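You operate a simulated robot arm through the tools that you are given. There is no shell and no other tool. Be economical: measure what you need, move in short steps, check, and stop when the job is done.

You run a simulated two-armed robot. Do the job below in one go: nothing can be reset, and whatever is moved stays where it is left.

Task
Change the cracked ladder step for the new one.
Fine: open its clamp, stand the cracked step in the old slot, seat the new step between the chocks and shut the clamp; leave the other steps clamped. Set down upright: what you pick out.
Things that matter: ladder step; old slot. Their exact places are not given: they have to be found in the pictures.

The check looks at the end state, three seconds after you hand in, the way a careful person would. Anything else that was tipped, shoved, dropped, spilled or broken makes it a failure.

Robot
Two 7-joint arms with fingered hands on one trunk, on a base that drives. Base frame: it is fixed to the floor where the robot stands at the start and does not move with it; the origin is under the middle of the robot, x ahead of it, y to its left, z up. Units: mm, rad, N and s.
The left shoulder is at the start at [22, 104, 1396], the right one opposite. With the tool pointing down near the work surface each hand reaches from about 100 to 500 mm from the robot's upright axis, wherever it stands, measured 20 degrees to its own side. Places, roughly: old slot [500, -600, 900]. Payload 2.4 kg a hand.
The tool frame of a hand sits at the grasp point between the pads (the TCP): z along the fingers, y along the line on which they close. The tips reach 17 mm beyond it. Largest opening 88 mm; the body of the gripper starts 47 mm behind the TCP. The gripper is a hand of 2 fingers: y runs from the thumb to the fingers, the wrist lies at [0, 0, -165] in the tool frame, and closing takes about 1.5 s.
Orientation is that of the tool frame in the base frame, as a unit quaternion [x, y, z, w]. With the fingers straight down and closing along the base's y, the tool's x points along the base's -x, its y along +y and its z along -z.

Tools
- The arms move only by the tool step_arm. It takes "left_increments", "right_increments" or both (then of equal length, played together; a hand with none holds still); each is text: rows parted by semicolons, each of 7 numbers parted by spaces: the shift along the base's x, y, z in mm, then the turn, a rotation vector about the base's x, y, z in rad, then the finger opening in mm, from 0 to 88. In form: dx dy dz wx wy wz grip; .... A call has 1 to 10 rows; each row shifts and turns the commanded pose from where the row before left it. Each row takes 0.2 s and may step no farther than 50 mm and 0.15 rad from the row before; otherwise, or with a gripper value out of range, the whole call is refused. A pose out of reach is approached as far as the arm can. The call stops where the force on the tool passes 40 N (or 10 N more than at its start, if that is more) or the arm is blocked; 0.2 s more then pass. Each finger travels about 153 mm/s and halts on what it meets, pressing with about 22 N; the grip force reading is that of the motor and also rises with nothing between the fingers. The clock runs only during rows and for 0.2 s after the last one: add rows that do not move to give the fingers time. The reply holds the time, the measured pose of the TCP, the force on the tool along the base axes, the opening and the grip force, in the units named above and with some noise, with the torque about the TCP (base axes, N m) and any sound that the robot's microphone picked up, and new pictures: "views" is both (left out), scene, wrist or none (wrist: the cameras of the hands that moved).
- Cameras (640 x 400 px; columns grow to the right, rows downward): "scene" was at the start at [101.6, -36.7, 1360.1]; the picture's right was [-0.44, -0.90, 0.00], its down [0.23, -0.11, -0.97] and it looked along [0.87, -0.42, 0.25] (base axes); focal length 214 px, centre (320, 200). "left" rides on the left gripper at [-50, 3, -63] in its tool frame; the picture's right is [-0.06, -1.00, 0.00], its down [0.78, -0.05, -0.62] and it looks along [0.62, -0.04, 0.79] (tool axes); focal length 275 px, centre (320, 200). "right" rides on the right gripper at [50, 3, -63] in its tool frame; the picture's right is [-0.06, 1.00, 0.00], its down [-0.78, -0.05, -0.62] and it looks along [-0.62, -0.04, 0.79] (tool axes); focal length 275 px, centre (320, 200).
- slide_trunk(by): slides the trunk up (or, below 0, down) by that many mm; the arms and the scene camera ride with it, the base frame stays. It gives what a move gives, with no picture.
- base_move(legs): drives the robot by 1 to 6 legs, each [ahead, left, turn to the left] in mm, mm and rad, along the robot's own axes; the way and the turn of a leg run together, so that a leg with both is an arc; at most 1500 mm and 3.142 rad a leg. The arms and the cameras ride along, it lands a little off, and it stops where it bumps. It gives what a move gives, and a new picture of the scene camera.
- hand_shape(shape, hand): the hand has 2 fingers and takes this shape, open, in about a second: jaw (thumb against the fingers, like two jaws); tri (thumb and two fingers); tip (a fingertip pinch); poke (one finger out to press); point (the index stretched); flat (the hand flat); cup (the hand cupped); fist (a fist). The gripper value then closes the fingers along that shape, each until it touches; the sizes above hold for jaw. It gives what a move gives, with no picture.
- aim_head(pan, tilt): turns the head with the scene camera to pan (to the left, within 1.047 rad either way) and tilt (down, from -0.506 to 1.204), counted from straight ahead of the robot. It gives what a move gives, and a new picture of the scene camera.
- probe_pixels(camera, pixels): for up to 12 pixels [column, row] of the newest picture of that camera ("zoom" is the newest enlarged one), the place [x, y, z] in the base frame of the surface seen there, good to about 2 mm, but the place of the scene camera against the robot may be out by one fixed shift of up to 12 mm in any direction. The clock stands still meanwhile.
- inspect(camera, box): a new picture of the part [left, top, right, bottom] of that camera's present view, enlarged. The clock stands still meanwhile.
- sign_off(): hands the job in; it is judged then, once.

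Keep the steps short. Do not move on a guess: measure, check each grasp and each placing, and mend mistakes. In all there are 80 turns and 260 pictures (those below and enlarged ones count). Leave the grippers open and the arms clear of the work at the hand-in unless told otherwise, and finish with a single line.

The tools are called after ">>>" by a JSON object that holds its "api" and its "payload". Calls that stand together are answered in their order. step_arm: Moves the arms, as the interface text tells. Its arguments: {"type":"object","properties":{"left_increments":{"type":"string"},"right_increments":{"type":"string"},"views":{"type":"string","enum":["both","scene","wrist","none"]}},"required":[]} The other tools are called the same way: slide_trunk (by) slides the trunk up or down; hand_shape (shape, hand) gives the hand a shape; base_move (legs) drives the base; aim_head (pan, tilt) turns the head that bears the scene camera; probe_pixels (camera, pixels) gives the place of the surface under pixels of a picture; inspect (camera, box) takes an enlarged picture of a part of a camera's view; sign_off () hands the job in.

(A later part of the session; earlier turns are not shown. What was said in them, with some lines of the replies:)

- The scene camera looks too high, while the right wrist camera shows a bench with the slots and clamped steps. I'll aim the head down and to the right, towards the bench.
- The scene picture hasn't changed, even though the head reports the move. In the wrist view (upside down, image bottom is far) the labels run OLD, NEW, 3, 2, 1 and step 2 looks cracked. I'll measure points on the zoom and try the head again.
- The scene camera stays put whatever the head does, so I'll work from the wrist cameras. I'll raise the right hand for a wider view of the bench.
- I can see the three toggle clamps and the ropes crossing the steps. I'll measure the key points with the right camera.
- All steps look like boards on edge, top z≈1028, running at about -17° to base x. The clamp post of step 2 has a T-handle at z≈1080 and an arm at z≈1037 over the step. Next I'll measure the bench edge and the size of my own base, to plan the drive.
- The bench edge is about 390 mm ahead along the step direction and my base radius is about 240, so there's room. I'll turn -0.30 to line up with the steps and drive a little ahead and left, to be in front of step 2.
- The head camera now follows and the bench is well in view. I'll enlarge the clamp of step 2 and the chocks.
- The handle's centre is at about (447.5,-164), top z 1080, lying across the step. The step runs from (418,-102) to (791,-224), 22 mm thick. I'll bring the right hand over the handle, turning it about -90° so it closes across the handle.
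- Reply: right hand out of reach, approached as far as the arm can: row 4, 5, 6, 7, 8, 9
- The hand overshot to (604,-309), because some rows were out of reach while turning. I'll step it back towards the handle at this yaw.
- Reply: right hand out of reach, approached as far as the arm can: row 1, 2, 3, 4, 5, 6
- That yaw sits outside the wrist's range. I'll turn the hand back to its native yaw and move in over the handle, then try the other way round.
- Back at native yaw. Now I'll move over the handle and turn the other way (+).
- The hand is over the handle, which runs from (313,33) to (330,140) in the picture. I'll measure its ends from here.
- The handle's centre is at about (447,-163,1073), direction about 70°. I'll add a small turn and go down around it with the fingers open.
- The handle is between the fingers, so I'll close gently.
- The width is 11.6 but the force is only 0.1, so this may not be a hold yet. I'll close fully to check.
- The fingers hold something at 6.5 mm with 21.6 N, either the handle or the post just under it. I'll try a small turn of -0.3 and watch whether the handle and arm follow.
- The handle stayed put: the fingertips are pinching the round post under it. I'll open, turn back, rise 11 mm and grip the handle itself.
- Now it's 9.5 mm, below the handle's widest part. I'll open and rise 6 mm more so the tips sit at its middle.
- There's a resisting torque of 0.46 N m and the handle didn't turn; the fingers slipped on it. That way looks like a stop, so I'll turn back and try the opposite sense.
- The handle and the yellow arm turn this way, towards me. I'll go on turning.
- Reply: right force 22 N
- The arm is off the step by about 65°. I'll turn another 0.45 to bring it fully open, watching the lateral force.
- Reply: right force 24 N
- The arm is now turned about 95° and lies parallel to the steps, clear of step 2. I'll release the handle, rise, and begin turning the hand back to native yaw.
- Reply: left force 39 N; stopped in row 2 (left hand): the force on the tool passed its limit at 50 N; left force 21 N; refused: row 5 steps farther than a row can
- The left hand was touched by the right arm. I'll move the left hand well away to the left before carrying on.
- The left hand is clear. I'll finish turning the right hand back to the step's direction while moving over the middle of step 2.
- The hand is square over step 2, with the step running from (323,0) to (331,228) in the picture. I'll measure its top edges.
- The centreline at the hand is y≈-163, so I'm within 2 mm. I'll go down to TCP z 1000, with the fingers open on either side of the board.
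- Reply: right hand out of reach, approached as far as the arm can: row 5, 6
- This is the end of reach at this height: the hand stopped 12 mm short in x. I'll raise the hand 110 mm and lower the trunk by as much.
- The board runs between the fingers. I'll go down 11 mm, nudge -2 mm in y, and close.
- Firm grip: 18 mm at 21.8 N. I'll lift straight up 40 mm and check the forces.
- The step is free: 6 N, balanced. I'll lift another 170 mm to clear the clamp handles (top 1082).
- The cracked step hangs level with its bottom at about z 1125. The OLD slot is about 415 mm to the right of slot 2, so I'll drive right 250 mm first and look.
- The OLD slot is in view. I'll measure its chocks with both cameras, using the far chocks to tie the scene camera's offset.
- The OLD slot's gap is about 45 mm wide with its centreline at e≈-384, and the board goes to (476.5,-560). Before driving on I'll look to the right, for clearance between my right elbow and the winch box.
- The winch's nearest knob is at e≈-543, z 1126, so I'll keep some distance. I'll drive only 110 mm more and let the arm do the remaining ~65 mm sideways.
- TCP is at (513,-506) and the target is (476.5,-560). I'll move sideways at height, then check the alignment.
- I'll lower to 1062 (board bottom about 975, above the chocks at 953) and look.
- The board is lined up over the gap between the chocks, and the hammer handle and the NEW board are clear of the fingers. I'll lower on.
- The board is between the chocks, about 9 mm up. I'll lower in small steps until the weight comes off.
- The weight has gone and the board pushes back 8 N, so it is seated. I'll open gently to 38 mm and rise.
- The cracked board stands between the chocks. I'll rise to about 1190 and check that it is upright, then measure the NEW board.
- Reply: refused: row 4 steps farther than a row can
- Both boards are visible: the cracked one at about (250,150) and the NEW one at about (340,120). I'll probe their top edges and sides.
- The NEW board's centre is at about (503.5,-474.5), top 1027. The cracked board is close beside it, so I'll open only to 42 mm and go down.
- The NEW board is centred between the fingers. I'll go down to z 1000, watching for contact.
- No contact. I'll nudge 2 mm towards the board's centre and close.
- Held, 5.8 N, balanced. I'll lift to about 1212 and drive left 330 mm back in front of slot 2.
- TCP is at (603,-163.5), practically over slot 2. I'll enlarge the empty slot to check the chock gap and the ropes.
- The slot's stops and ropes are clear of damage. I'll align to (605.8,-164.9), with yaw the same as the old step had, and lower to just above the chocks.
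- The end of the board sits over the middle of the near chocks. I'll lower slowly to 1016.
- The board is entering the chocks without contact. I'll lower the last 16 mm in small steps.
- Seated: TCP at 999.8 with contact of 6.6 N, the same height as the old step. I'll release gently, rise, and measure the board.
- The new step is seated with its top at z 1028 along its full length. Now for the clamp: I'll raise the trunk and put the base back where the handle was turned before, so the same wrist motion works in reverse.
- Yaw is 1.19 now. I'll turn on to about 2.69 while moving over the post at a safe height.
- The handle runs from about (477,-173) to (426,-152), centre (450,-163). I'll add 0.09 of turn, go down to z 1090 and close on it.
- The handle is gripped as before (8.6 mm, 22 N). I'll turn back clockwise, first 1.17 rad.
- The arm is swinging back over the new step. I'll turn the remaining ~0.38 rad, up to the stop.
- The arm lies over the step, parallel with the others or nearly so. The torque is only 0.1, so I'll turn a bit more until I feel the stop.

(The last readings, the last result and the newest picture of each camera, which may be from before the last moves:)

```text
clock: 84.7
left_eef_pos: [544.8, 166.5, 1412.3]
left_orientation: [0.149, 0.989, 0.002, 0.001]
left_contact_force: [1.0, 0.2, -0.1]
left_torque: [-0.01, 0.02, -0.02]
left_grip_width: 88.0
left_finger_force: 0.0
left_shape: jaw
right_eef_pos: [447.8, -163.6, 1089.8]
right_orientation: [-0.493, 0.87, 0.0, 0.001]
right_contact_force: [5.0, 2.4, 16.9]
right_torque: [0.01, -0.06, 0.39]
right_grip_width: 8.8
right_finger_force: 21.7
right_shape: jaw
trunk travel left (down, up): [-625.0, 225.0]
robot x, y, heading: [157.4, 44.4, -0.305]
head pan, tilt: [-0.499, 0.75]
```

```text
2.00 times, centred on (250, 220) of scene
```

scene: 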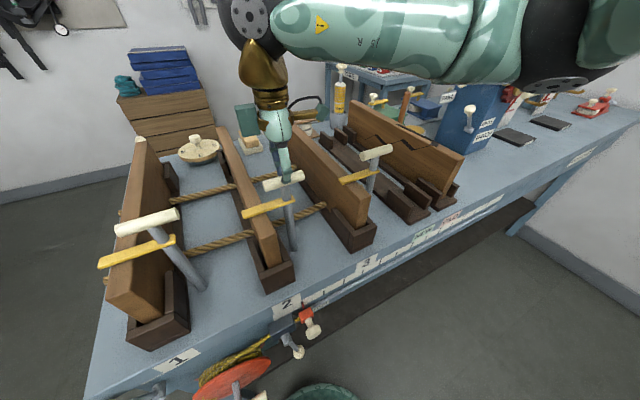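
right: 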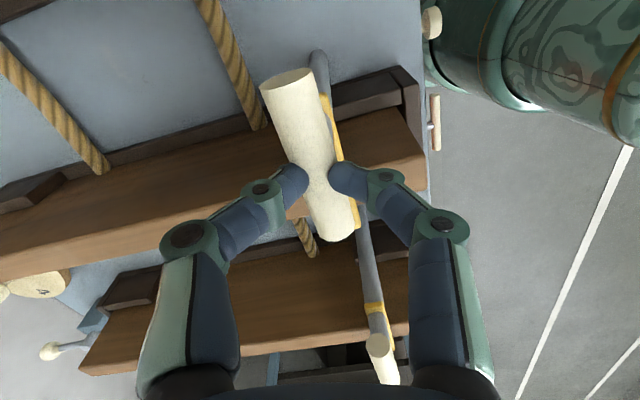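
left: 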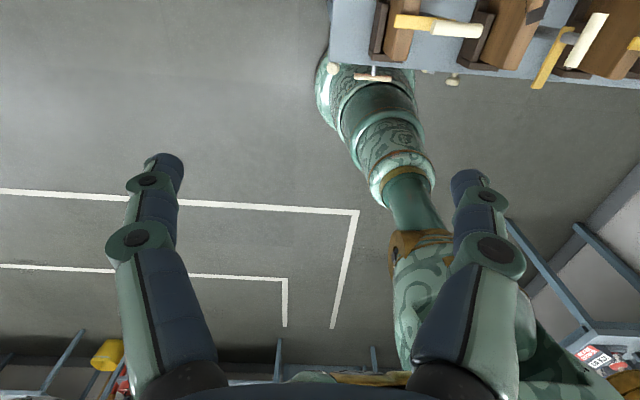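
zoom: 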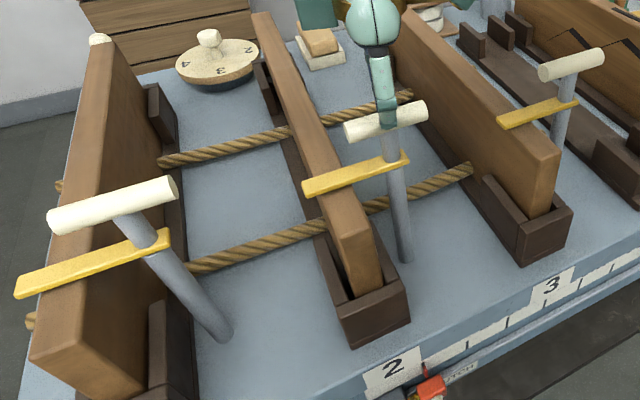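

The stop is reached (0.39 N m) and the arm bears across the new step. I'll open, rise clear, and check everything.

>>> {"api": "step_arm", "payload": {"right_increments": "0 0 0 0 0 0 25; 0 0 0 0 0 0 40; 0 0 0 0 0 0 45; 0 0 30 0 0 0 45; 0 0 40 0 0 0 50; 0 0 45 0 0 0 60; 0 0 45 0 0 -0.1 80; 0 0 30 0 0 -0.15 80; -5 0 20 0 0 -0.15 80; -5 0 0 0 0 -0.15 80", "views": "both"}}

>>> {"api": "inspect", "payload": {"camera": "scene", "box": [90, 120, 410, 320]}}

>>> {"api": "inspect", "payload": {"camera": "scene", "box": [300, 80, 480, 240]}}

```text
clock: 86.9
left_eef_pos: [545.2, 166.2, 1413.9]
left_orientation: [0.149, 0.989, 0.001, 0.001]
left_contact_force: [0.3, 0.6, 0.3]
left_torque: [-0.01, 0.0, -0.01]
left_grip_width: 87.8
left_finger_force: 0.0
left_shape: jaw
right_eef_pos: [438.5, -163.5, 1301.9]
right_orientation: [-0.238, 0.971, 0.0, 0.0]
right_contact_force: [0.1, -0.8, 0.0]
right_torque: [-0.01, 0.0, 0.0]
right_grip_width: 80.1
right_finger_force: 0.0
right_shape: jaw
trunk travel left (down, up): [-625.0, 225.0]
robot x, y, heading: [158.7, 45.9, -0.312]
head pan, tilt: [-0.499, 0.75]
```

scene: 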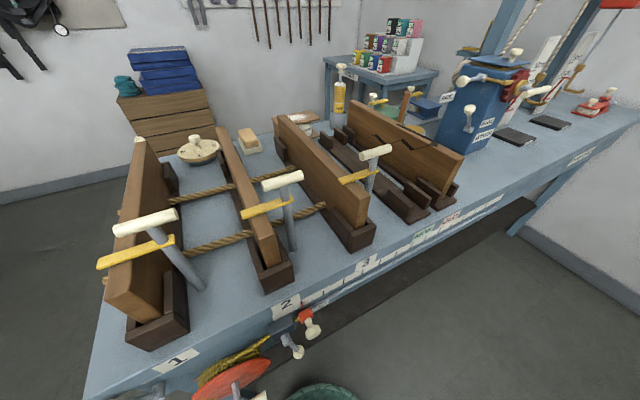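
right: 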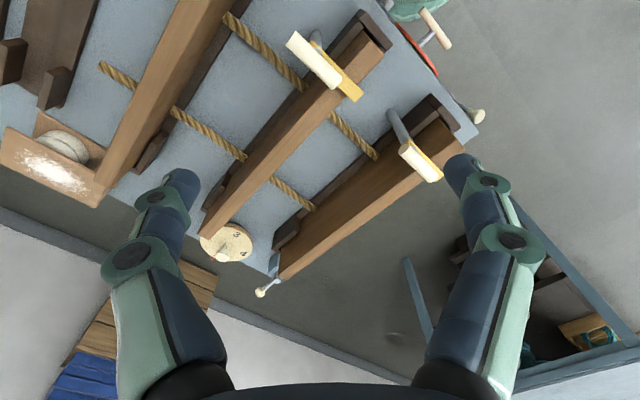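

```text
2.00 times, centred on (250, 220) of scene
```

zoom: 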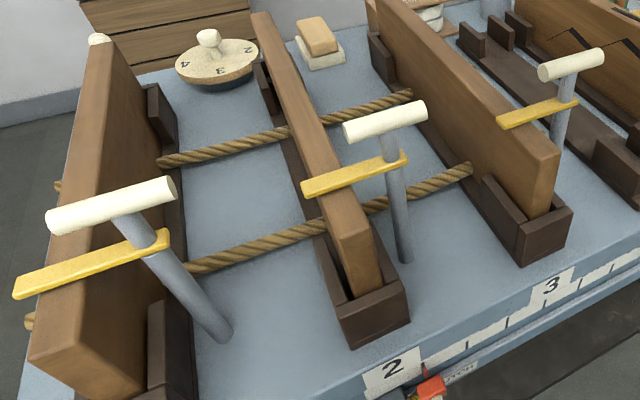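

```text
2.50 times, centred on (390, 160) of scene
```

zoom: 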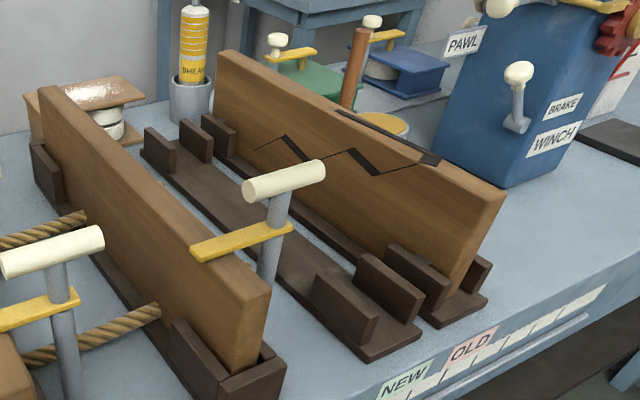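

All three clamps lie across their steps. As a last check, I'll probe the cracked board's face for lean.

>>> {"api": "probe_pixels", "payload": {"camera": "zoom", "pixels": [[300, 120], [295, 190], [340, 130], [335, 210], [400, 180], [385, 230], [490, 200], [465, 280], [120, 150], [110, 230]]}}

```text
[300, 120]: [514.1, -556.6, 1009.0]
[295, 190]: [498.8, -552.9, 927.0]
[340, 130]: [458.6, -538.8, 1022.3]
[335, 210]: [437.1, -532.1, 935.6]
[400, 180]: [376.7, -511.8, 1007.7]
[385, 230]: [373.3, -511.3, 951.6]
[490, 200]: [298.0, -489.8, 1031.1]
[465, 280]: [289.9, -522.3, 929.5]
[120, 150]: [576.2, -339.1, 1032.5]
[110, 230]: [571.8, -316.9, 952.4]
```

The cracked board's face is vertical (within 1 mm from top to bottom) and stands in the OLD slot. The new step is seated and clamped, steps 1 and 3 are still clamped, both grippers are open and the arms are clear. I'll hand in.

>>> {"api": "sign_off", "payload": {}}

```text
The job is handed in.
```

The cracked step now stands upright in the old slot, and the new step is seated between the chocks with its clamp shut; steps 1 and 3 stayed clamped.
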